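You operate a simulated robot arm through the tools that you are given. There is no shell and no other tool. Be economical: measure what you need, move in short steps, check, and stop when the job is done.

Carry out the task below with a simulated robot arm. There is one attempt and no reset: what you move stays moved.

JOB
Take the felt pad and leave it in the small green tray.

It is judged by the outcome, as a careful person would: the job done as asked, and still so three seconds after it is handed in. It fails if anything else is knocked over, pushed out of place, dropped, spilled or broken.

ROBOT AND FRAMES
A 6-joint arm with a two-finger parallel gripper, fixed in place. Base frame: the origin is at the foot of the arm, x ahead of it, y to its left, z up; the work surface is at about z = 90. Lengths are in cm, angles in rad, forces in N, time in s.
With the tool pointing down near the work surface it reaches from about 24 to 66 cm from the base axis. Its first joint turns from -1.152 to 1.152 rad. Payload 2.9 kg.
Tool frame: the origin (TCP) lies between the finger pads and is the grasp point; the fingertips stand 3 cm ahead of it; z points along the fingers, y is the line along which they close. Largest opening 11 cm; finger width 2, thickness 1; the body of the gripper, 4.8 by 11.2 cm, starts 5.5 cm behind the TCP.
Orientation is that of the tool frame in the base frame, as a unit quaternion [x, y, z, w]. With the fingers straight down and closing along the base's y, the tool's x points along the base's -x, its y along +y and its z along -z.

CONTROLS
- The arm moves only by the tool jog_arm. Its argument "series" is text: rows parted by semicolons, each of 5 numbers parted by spaces: the gripper command, from -1 (shut) to 1 (fully open), values between in proportion, then the shift along the tool's x, y, z in units of 25 mm (1.0 is 25 mm), then the turn about the tool's z in units of 6 degrees (1.0 is 6 degrees). In form: grip x y z spin; .... A call has 1 to 12 rows; each row shifts and turns the commanded pose from where the row before left it, along the tool's axes as they then stand. A call with a number of a shift or a turn outside -1 to 1 is refused whole. A row lasts 0.2 s, in which the tool goes at most 5 cm and 0.15 rad; a call with a longer step from one row to the next is refused whole, and so is a gripper value outside its range. A pose out of reach is approached as far as the arm can. The call stops where the force on the tool passes 40 N (or 10 N more than at its start, if that is more) or the arm is blocked; 0.2 s more then pass. Each finger travels about 10.8 cm/s and halts on what it meets, pressing with about 39 N; the grip force reading is that of the motor and also rises with nothing between the fingers. The clock runs only during rows and for 0.2 s after the last one: add rows that do not move to give the fingers time. The reply holds the time, the measured pose of the TCP, the force on the tool along the base axes, the opening and the grip force, in the units named above and with some noise, and new pictures: "show" is both (left out), scene, wrist or none.
- Cameras (640 x 400 px; columns grow to the right, rows downward): "scene" is fixed at [7.3, 43.25, 138.42]; the picture's right is [-0.78, -0.63, 0.00], its down [-0.35, 0.43, -0.83] and it looks along [0.52, -0.65, -0.56] (base axes); focal length 322 px, centre (320, 200). "wrist" rides on the gripper at [7.2, 1.7, -10.3] in the tool frame; the picture's right is [-0.23, 0.97, 0.00], its down [-0.76, -0.18, -0.62] and it looks along [-0.61, -0.14, 0.78] (tool axes); focal length 222 px, centre (320, 200). There is no depth. A picture from a camera that has moved, and an enlarged one, comes with that camera's place and axes in the base frame and with its lens.
- close_up(camera, box): a new picture of the part [left, top, right, bottom] of that camera's present view, enlarged. The clock stands still meanwhile.
- close_job(): hands the job in; it is judged then, once.

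Work in short steps. Places have to be worked out from the pictures, the camera data and where the tool is seen: move nearer, look again, correct. Check each grasp and each placing, and mend what went wrong. You have 90 turns and 170 pictures in all, those below and enlarged ones among them. Open the gripper and draw the arm clear of the work before you hand the job in, unless the task says otherwise; then end with one line.

The tools are called after "Call:" by a JSON object that holds its "method" and its "body". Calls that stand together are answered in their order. jog_arm: Moves the arm, as the interface text tells. Its arguments: {"type":"object","properties":{"series":{"type":"string"},"show":{"type":"string","enum":["both","scene","wrist","none"]}},"required":["series"]} The other tools are called the same way: close_up (camera, box) takes an enlarged picture of a part of a camera's view; close_job () hands the job in.

At the start:

```text
time: 0.0
tcp_pos: [43.97, 10.98, 118.32]
tool_rot: [0.0, 1.0, 0.0, 0.0]
contact_force: [-0.4, 0.6, 0.6]
grip_width: 10.99
gripper_force: 0.1
```

scene: 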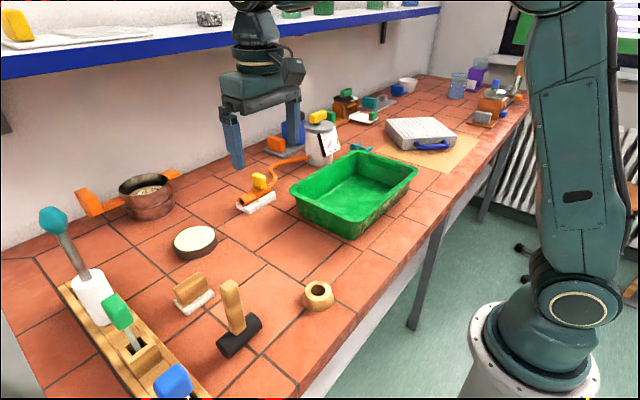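
wrist: 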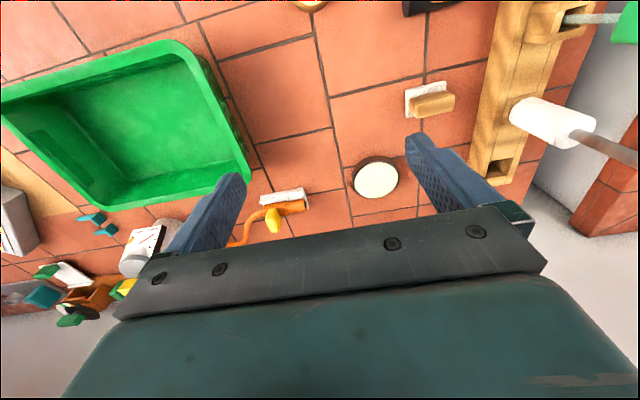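

I'll enlarge the scene to tell which object is the felt pad and which is the small green tray.

Call:
{"method": "close_up", "body": {"camera": "scene", "box": [140, 210, 340, 370]}}

Call:
{"method": "close_up", "body": {"camera": "scene", "box": [230, 80, 430, 240]}}

Call:
{"method": "close_up", "body": {"camera": "scene", "box": [370, 50, 540, 160]}}

```text
2.50 times, centred on (240, 290) of scene
camera zoom: at [7.3, 43.25, 138.42], right [-0.78, -0.63, 0.0], down [-0.35, 0.43, -0.83], along [0.52, -0.65, -0.56], focal length 805 px, centre (520, -25)
```

zoom: 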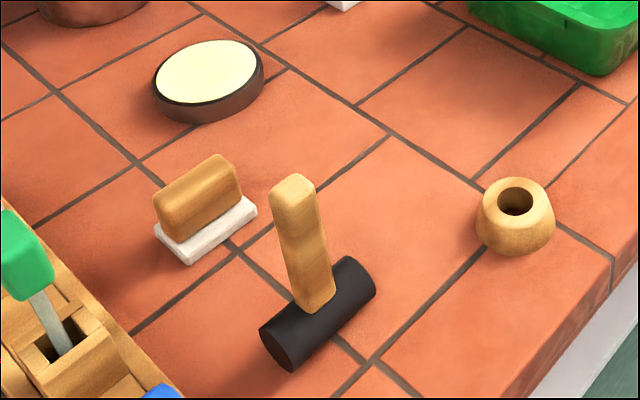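

```text
2.50 times, centred on (330, 160) of scene
camera zoom: at [7.3, 43.25, 138.42], right [-0.78, -0.63, 0.0], down [-0.35, 0.43, -0.83], along [0.52, -0.65, -0.56], focal length 805 px, centre (295, 300)
```

zoom: 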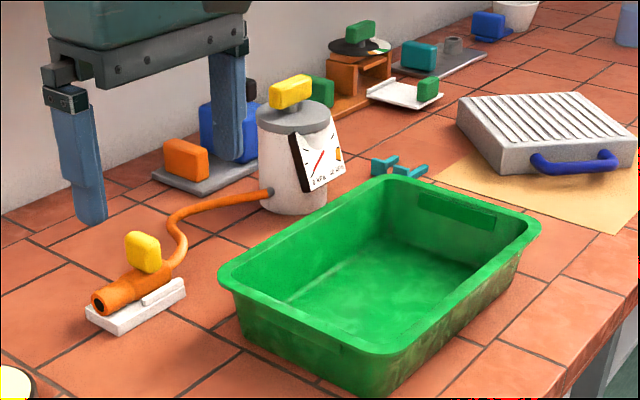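

```text
3.64 times, centred on (455, 105) of scene
camera zoom: at [7.3, 43.25, 138.42], right [-0.78, -0.63, 0.0], down [-0.35, 0.43, -0.83], along [0.52, -0.65, -0.56], focal length 1170 px, centre (-171, 546)
```

zoom: 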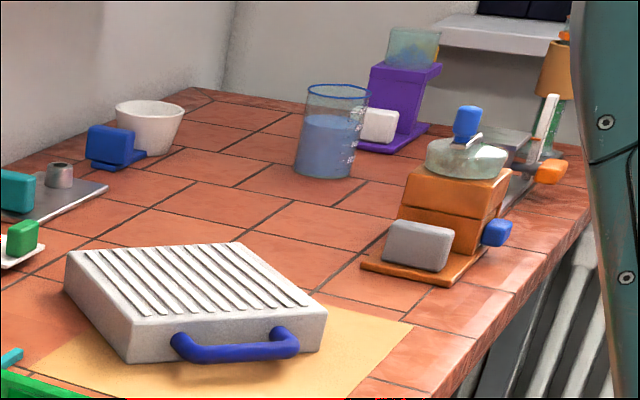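

The felt pad is the white block with the wooden grip at about (49, 27), and the tray is the green one. I'll move above the pad at a safe height and start turning the wrist so the fingers close across the grip (along base x).

Call:
{"method": "jog_arm", "body": {"series": "1 -0.29 0.91 0 0;1 -0.29 0.91 0 0;1 -0.29 0.91 0 0;1 -0.29 0.91 0 0;1 -0.29 0.91 0 0;1 -0.29 0.91 0 0;1 -0.29 0.91 0 0;1 0 0 0 -1;1 0 0 0 -1;1 0 0 0 -1;1 0 0 0 -1;1 0 0 0 -1", "show": "none"}}

Call:
{"method": "jog_arm", "body": {"series": "1 0 0 0 -1;1 0 0 0 -1;1 0 0 0 -1;1 0 0 0 -1;1 0 0 0 -1;1 0 0 0 -1;1 0 0 0 -1;1 0 0 0 -1;1 0 0 0 -1;1 0 0 0 -1;1 0 0 0 0", "show": "both"}}

```text
time: 2.6
tcp_pos: [48.96, 27.09, 118.24]
tool_rot: [-0.26, 0.966, 0.0, 0.0]
contact_force: [-0.9, -0.6, -0.2]
grip_width: 10.99
gripper_force: 0.1
```

```text
time: 5.0
tcp_pos: [49.14, 27.05, 118.33]
tool_rot: [0.708, -0.707, -0.001, 0.0]
contact_force: [0.9, 0.0, -0.4]
grip_width: 11.0
gripper_force: 0.1
camera wrist: at [47.34, 19.88, 128.64], right [-0.97, 0.23, 0.0], down [0.18, 0.76, 0.62], along [0.14, 0.61, -0.78], focal length 222 px, centre (320, 200)
```

scene: 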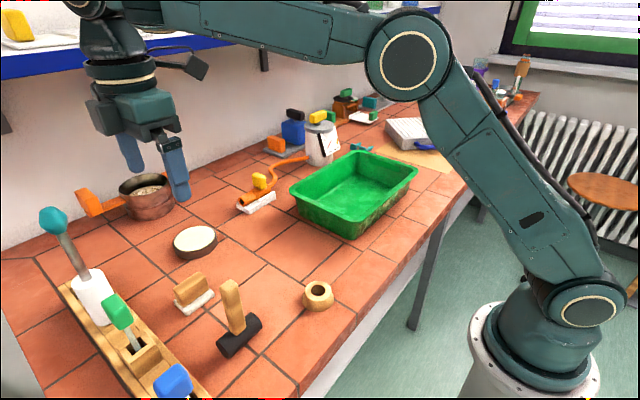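
wrist: 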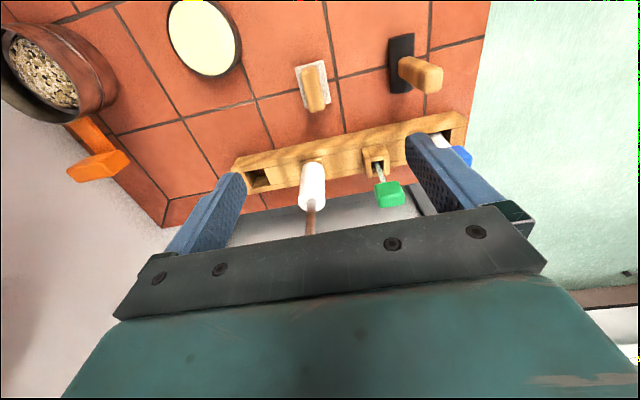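

The wrist view shows the pad with its grip running roughly along y. I'll zoom in to fix its position and angle.

Call:
{"method": "close_up", "body": {"camera": "wrist", "box": [260, 40, 400, 130]}}

```text
4.44 times, centred on (330, 85) of wrist
camera zoom: at [47.34, 19.88, 128.64], right [-0.97, 0.23, 0.0], down [0.18, 0.76, 0.62], along [0.14, 0.61, -0.78], focal length 987 px, centre (276, 711)
```

zoom: 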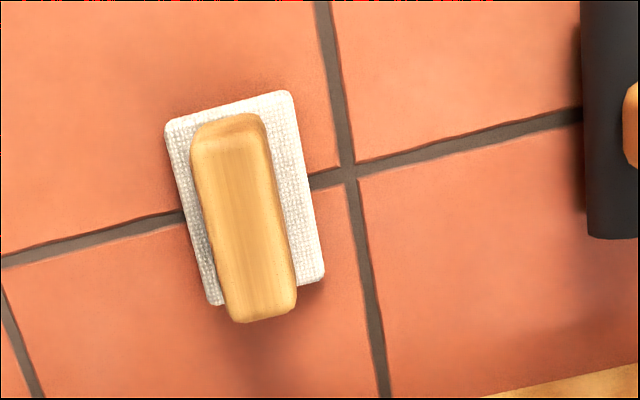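

The pad is 4.1 × 5.9 cm, aligned with the base axes and centred near (49.9, 27.2), with its grip top around z 95. I'll shift +0.8 in x and descend part way.

Call:
{"method": "jog_arm", "body": {"series": "1 -0.06 -0.32 0 0;1 0 0 0.9 0;1 0 0 0.9 0;1 0 0 0.9 0;1 0 0 0.9 0;1 0 0 0.9 0;1 0 0 0.9 0;1 0 0 0.9 0;1 0 0 0.5 0;1 0 0 0 0"}}

```text
time: 7.2
tcp_pos: [49.71, 27.27, 101.5]
tool_rot: [0.707, -0.707, 0.0, 0.0]
contact_force: [0.7, 0.2, 0.0]
grip_width: 11.0
gripper_force: 0.0
camera wrist: at [48.09, 19.96, 111.68], right [-0.97, 0.23, 0.0], down [0.18, 0.76, 0.62], along [0.14, 0.61, -0.78], focal length 222 px, centre (320, 200)
```

scene: 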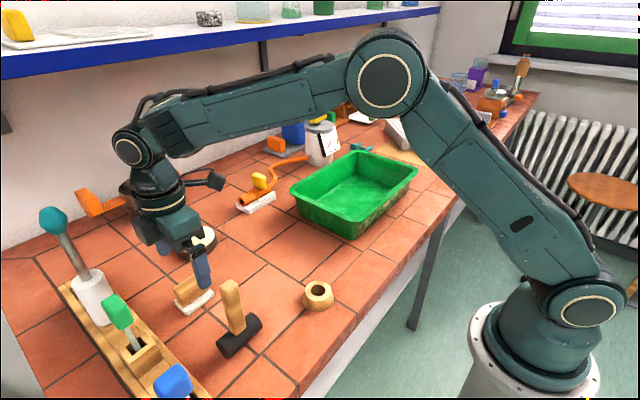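
wrist: 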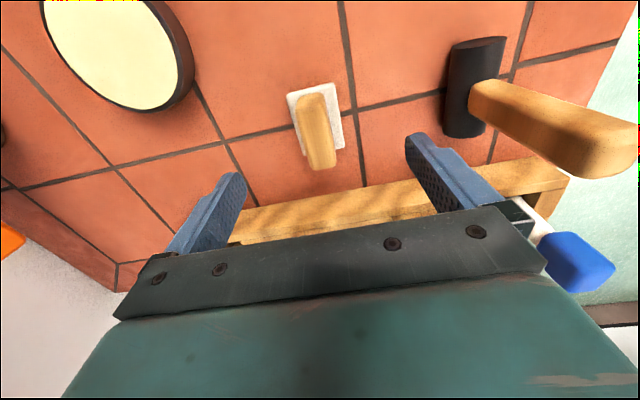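

Alignment looks good with clear space on both sides. I'll narrow the gripper a bit and descend to TCP z ≈ 95.2, keeping the tips above the felt base.

Call:
{"method": "jog_arm", "body": {"series": "0.3 0 0 0 0;0.3 0 0 0.8 0;0.3 0 0 0.8 0;0.3 0 0 0.6 0;0.3 0 0 0.3 0;0.3 0 0 0 0;0.3 0 0 0 0"}}

Call:
{"method": "close_up", "body": {"camera": "wrist", "box": [200, 90, 480, 265]}}

Call:
{"method": "close_up", "body": {"camera": "scene", "box": [120, 210, 280, 310]}}

```text
time: 8.8
tcp_pos: [49.69, 27.25, 95.15]
tool_rot: [-0.707, 0.708, 0.0, -0.001]
contact_force: [0.4, 1.0, 0.4]
grip_width: 7.14
gripper_force: 0.0
camera wrist: at [48.03, 20.0, 105.47], right [-0.97, 0.23, 0.0], down [0.18, 0.76, 0.62], along [0.14, 0.61, -0.78], focal length 222 px, centre (320, 200)
```

scene: 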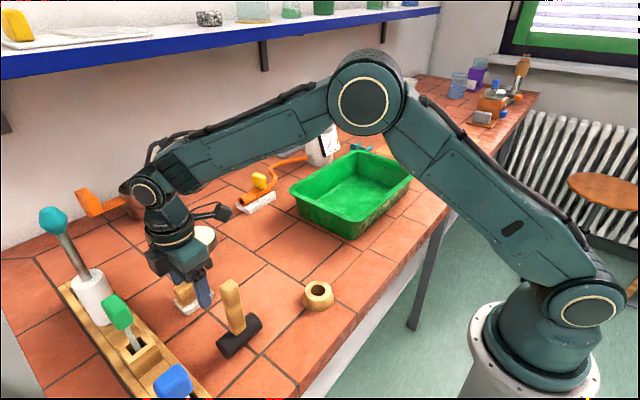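
wrist: 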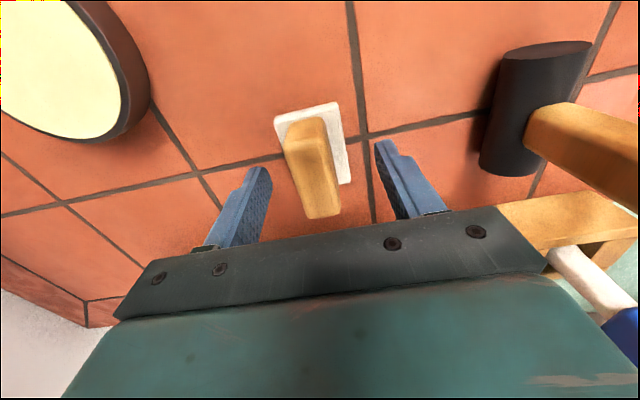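

```text
2.29 times, centred on (340, 178) of wrist
camera zoom: at [48.03, 20.0, 105.47], right [-0.97, 0.23, 0.0], down [0.18, 0.76, 0.62], along [0.14, 0.61, -0.78], focal length 508 px, centre (274, 251)
```

zoom: 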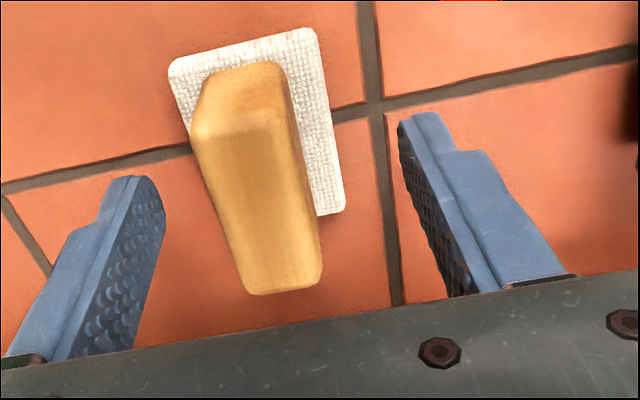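

```text
4.00 times, centred on (200, 260) of scene
camera zoom: at [7.3, 43.25, 138.42], right [-0.78, -0.63, 0.0], down [-0.35, 0.43, -0.83], along [0.52, -0.65, -0.56], focal length 1287 px, centre (800, -40)
```

zoom: 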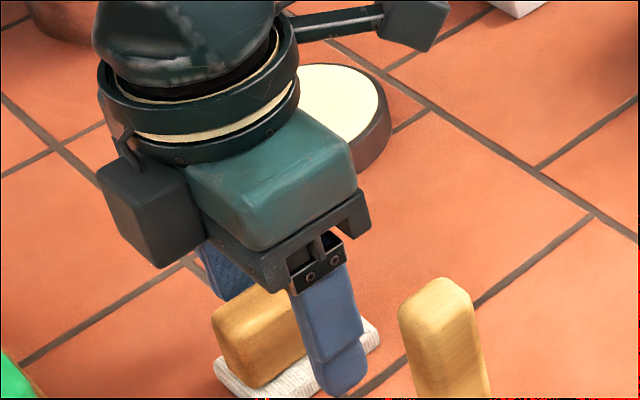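

The fingers straddle the grip evenly. Closing now and checking the width.

Call:
{"method": "jog_arm", "body": {"series": "-1 0 0 0 0;-1 0 0 0 0;-1 0 0 0 0;-1 0 0 0 0;-1 0 0 0 0", "show": "wrist"}}

```text
time: 10.0
tcp_pos: [49.65, 27.24, 95.13]
tool_rot: [0.707, -0.707, 0.0, 0.0]
contact_force: [1.0, -0.3, 0.4]
grip_width: 2.3
gripper_force: 38.9
camera wrist: at [48.04, 20.0, 105.49], right [-0.97, 0.23, 0.0], down [0.18, 0.76, 0.62], along [0.14, 0.61, -0.78], focal length 222 px, centre (320, 200)
```

wrist: 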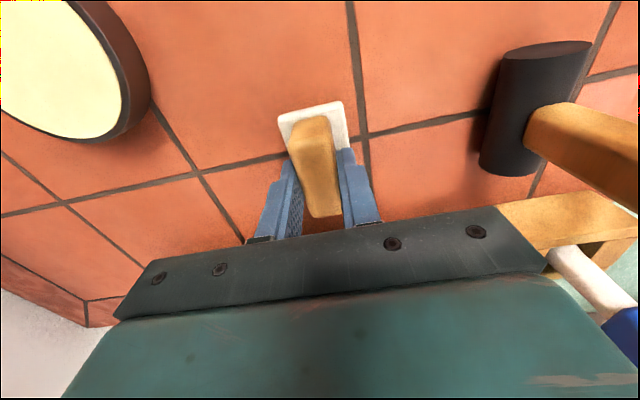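

Grip holds at 2.3 cm. Lifting back to travel height.

Call:
{"method": "jog_arm", "body": {"series": "-1 0 0 -0.3 0;-1 0 0 -0.6 0;-1 0 0 -0.9 0;-1 0 0 -0.9 0;-1 0 0 -0.9 0;-1 0 0 -0.9 0;-1 0 0 -0.9 0;-1 0 0 -0.9 0;-1 0 0 -0.9 0;-1 0 0 -0.9 0;-1 0 0 -0.9 0;-1 0 0 0 0"}}

```text
time: 12.6
tcp_pos: [49.75, 27.06, 117.45]
tool_rot: [-0.707, 0.707, 0.001, -0.001]
contact_force: [1.0, 0.4, -1.7]
grip_width: 2.31
gripper_force: 38.3
camera wrist: at [48.05, 19.95, 127.74], right [-0.97, 0.23, 0.0], down [0.18, 0.76, 0.62], along [0.14, 0.61, -0.78], focal length 222 px, centre (320, 200)
```

scene: 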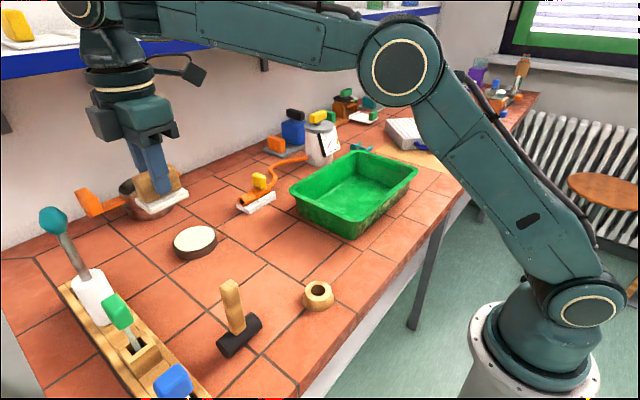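
wrist: 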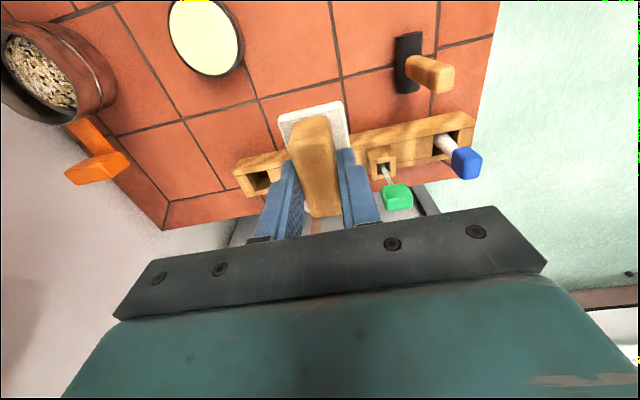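

The pad is securely held. Now traversing toward the tray, estimated centre (45, -20).

Call:
{"method": "jog_arm", "body": {"series": "-1 0.94 0.1 0 0;-1 0.94 0.1 0 0;-1 0.94 0.1 0 0;-1 0.94 0.1 0 0;-1 0.94 0.1 0 0;-1 0.94 0.1 0 0;-1 0.94 0.1 0 0;-1 0.94 0.1 0 0;-1 0.94 0.1 0 0;-1 0.94 0.1 0 0", "show": "none"}}

Call:
{"method": "jog_arm", "body": {"series": "-1 0.94 0.1 0 0;-1 0.94 0.1 0 0;-1 0.94 0.1 0 0;-1 0.94 0.1 0 0;-1 0.94 0.1 0 0;-1 0.94 0.1 0 0;-1 0.94 0.1 0 0;-1 0.94 0.1 0 0;-1 0.94 0.1 0 0;-1 0.94 0.1 0 0;-1 0 0 0 0"}}

```text
time: 14.8
tcp_pos: [47.32, 3.57, 117.6]
tool_rot: [0.708, -0.707, 0.0, 0.001]
contact_force: [-0.8, -0.3, -0.8]
grip_width: 2.3
gripper_force: 38.5
```

```text
time: 17.2
tcp_pos: [44.7, -19.92, 117.71]
tool_rot: [-0.707, 0.708, 0.0, 0.0]
contact_force: [0.2, 0.5, -1.3]
grip_width: 2.29
gripper_force: 39.1
camera wrist: at [43.01, -26.97, 127.96], right [-0.97, 0.23, 0.0], down [0.18, 0.76, 0.62], along [0.14, 0.61, -0.78], focal length 222 px, centre (320, 200)
```

scene: 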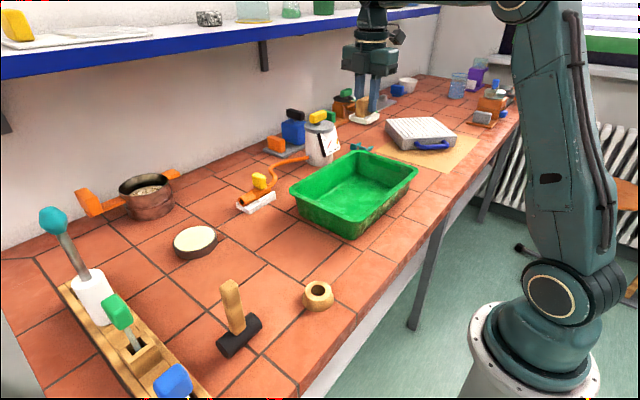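
wrist: 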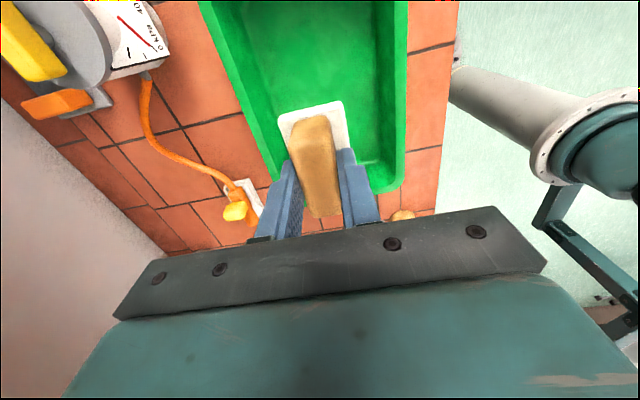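

From the wrist view the tray rim spans x≈34.5–55 and y≈-3 to -33, so I'm centred above it. Descending into it, stopping short of the floor.

Call:
{"method": "jog_arm", "body": {"series": "-1 0 0 0.9 0;-1 0 0 0.9 0;-1 0 0 0.9 0;-1 0 0 0.9 0;-1 0 0 0.9 0;-1 0 0 0.9 0;-1 0 0 0.9 0;-1 0 0 0.9 0;-1 0 0 0.6 0;-1 0 0 0 0"}}

Call:
{"method": "close_up", "body": {"camera": "scene", "box": [270, 90, 450, 250]}}

```text
time: 19.4
tcp_pos: [44.78, -19.94, 98.15]
tool_rot: [0.707, -0.707, 0.001, -0.001]
contact_force: [0.0, 0.5, -0.7]
grip_width: 2.3
gripper_force: 39.4
camera wrist: at [43.09, -27.06, 108.46], right [-0.97, 0.23, 0.0], down [0.18, 0.76, 0.62], along [0.14, 0.61, -0.78], focal length 222 px, centre (320, 200)
```

scene: 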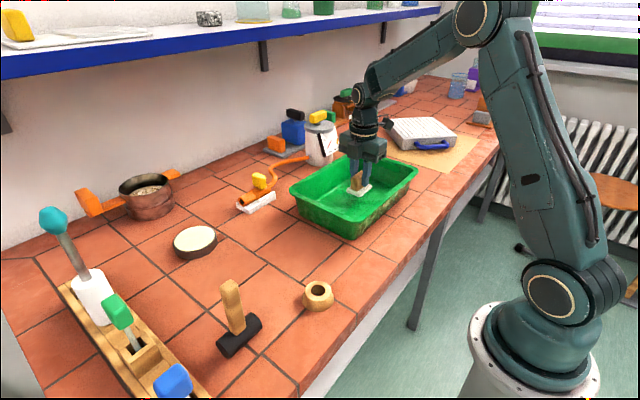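
wrist: 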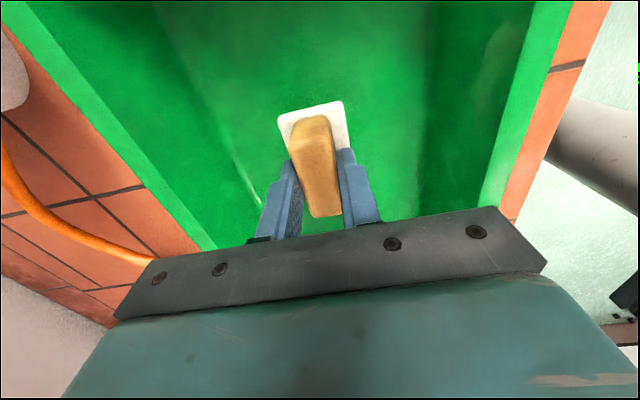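

```text
2.50 times, centred on (360, 170) of scene
camera zoom: at [7.31, 43.25, 138.42], right [-0.78, -0.63, 0.0], down [-0.35, 0.43, -0.83], along [0.52, -0.65, -0.56], focal length 805 px, centre (220, 275)
```

zoom: 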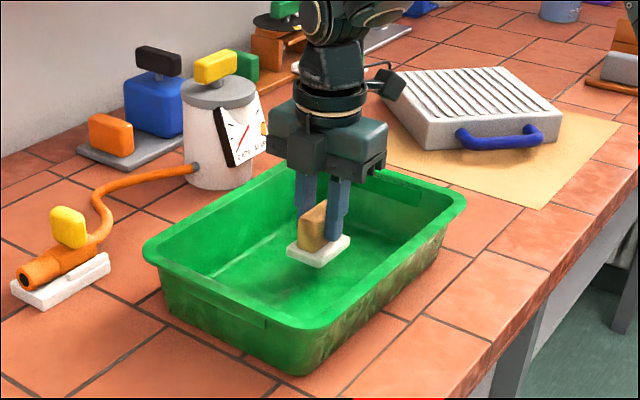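

The pad is inside the tray, a couple of cm above the floor. Lowering in small steps, watching the force.

Call:
{"method": "jog_arm", "body": {"series": "-1 0 0 0.15 0;-1 0 0 0.15 0;-1 0 0 0.15 0;-1 0 0 0.1 0;-1 0 0 0.1 0;-1 0 0 0 0", "show": "scene"}}

```text
time: 20.8
tcp_pos: [44.65, -19.8, 96.48]
tool_rot: [0.708, -0.707, 0.0, 0.001]
contact_force: [0.5, 0.5, -1.1]
grip_width: 2.28
gripper_force: 38.8
```

scene: 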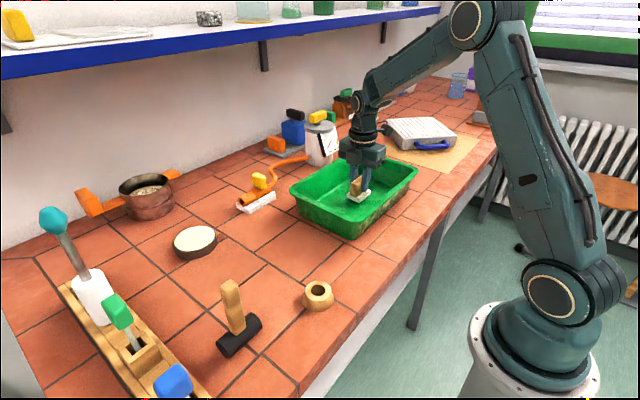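

No contact yet; lowering in finer steps.

Call:
{"method": "jog_arm", "body": {"series": "-1 0 0 0.08 0;-1 0 0 0.08 0;-1 0 0 0.08 0;-1 0 0 0 0", "show": "none"}}

```text
time: 21.8
tcp_pos: [44.79, -19.85, 95.88]
tool_rot: [-0.707, 0.707, 0.0, 0.0]
contact_force: [0.9, 0.0, 0.4]
grip_width: 2.31
gripper_force: 38.5
```

Call:
{"method": "jog_arm", "body": {"series": "-1 0 0 0.06 0;-1 0 0 0.06 0;-1 0 0 0 0", "show": "none"}}

```text
time: 22.6
tcp_pos: [44.77, -19.84, 95.47]
tool_rot: [0.708, -0.707, 0.0, 0.0]
contact_force: [-0.3, -0.6, 1.4]
grip_width: 2.31
gripper_force: 39.2
```

The force has shifted upward slightly, so the pad is at or within a few mm of the floor. Opening, then rising straight up.

Call:
{"method": "jog_arm", "body": {"series": "0.1 0 0 0 0;0.1 0 0 0 0;0.1 0 0 0 0;0.1 0 0 0 0;0.1 0 0 -0.4 0;0.1 0 0 -0.8 0;0.1 0 0 -0.9 0;0.1 0 0 -0.9 0;0.1 0 0 -0.9 0;0.1 0 0 -0.9 0;0.1 0 0 -0.9 0;0.1 0 0 -0.9 0"}}

Call:
{"method": "close_up", "body": {"camera": "scene", "box": [230, 90, 430, 250]}}

```text
time: 25.2
tcp_pos: [44.71, -19.65, 112.04]
tool_rot: [0.707, -0.707, 0.0, 0.0]
contact_force: [0.2, -0.9, 0.3]
grip_width: 6.04
gripper_force: 0.0
camera wrist: at [43.09, -26.93, 122.34], right [-0.97, 0.23, 0.0], down [0.18, 0.76, 0.62], along [0.14, 0.61, -0.78], focal length 222 px, centre (320, 200)
```

scene: 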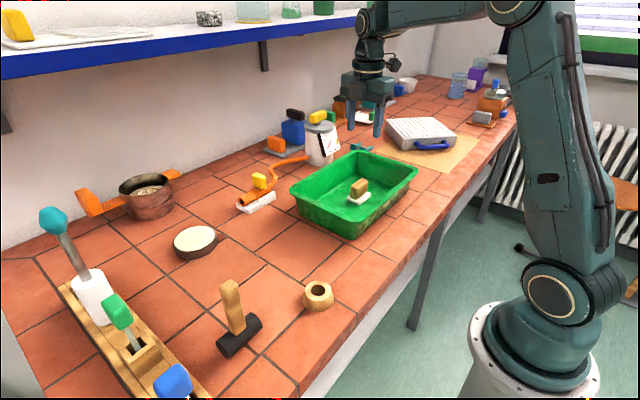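
wrist: 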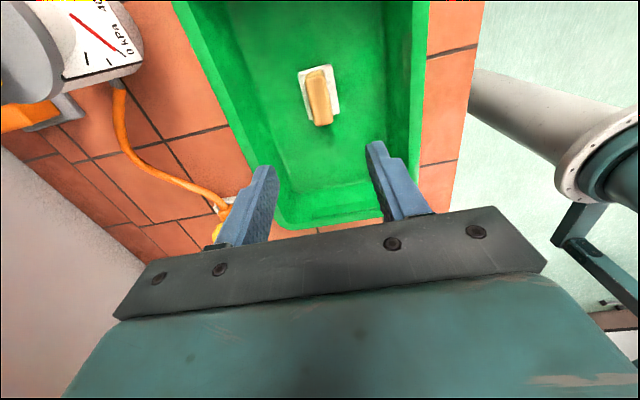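

```text
2.50 times, centred on (330, 170) of scene
camera zoom: at [7.3, 43.25, 138.42], right [-0.78, -0.63, 0.0], down [-0.35, 0.43, -0.83], along [0.52, -0.65, -0.56], focal length 805 px, centre (295, 275)
```

zoom: 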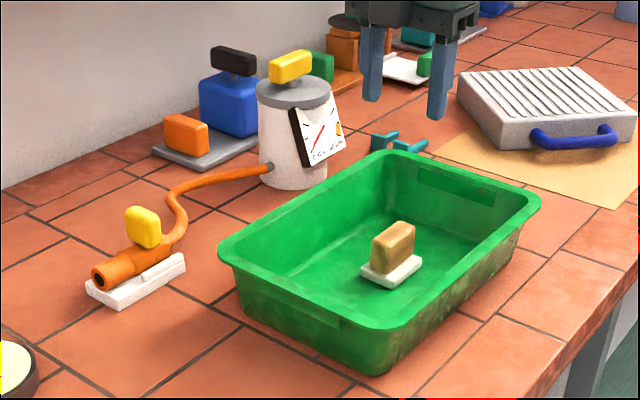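

The pad rests flat in the green tray and nothing else has moved. I'll open fully and draw the arm up and clear.

Call:
{"method": "jog_arm", "body": {"series": "1 0 0 -0.9 0;1 0 0 -0.9 0;1 0 0 -0.9 0;1 0 0 0 0;1 -0.9 0 0 0;1 -0.9 0 0 0;1 -0.9 0 0 0;1 -0.9 0 0 0;1 -0.9 0 0 0;1 -0.9 0 0 0;1 -0.9 0 0 0;1 0 0 0 0", "show": "scene"}}

```text
time: 27.8
tcp_pos: [44.76, -3.97, 118.71]
tool_rot: [-0.706, 0.708, 0.0, 0.0]
contact_force: [0.3, 0.6, 0.1]
grip_width: 11.01
gripper_force: 0.0
```

scene: 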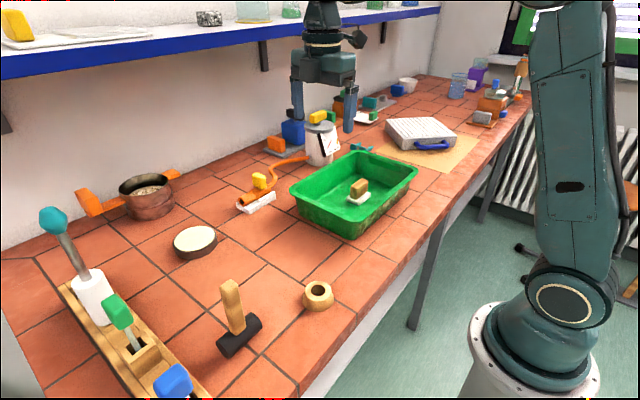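

The pad sits in the tray, the gripper is open and clear, and the other objects are where they were, so I'm handing in.

Call:
{"method": "close_job", "body": {}}

```text
The job is handed in.
```

I put the felt pad in the green tray, where it was lying flat when I handed the job in. In the pictures, nothing else was moved.
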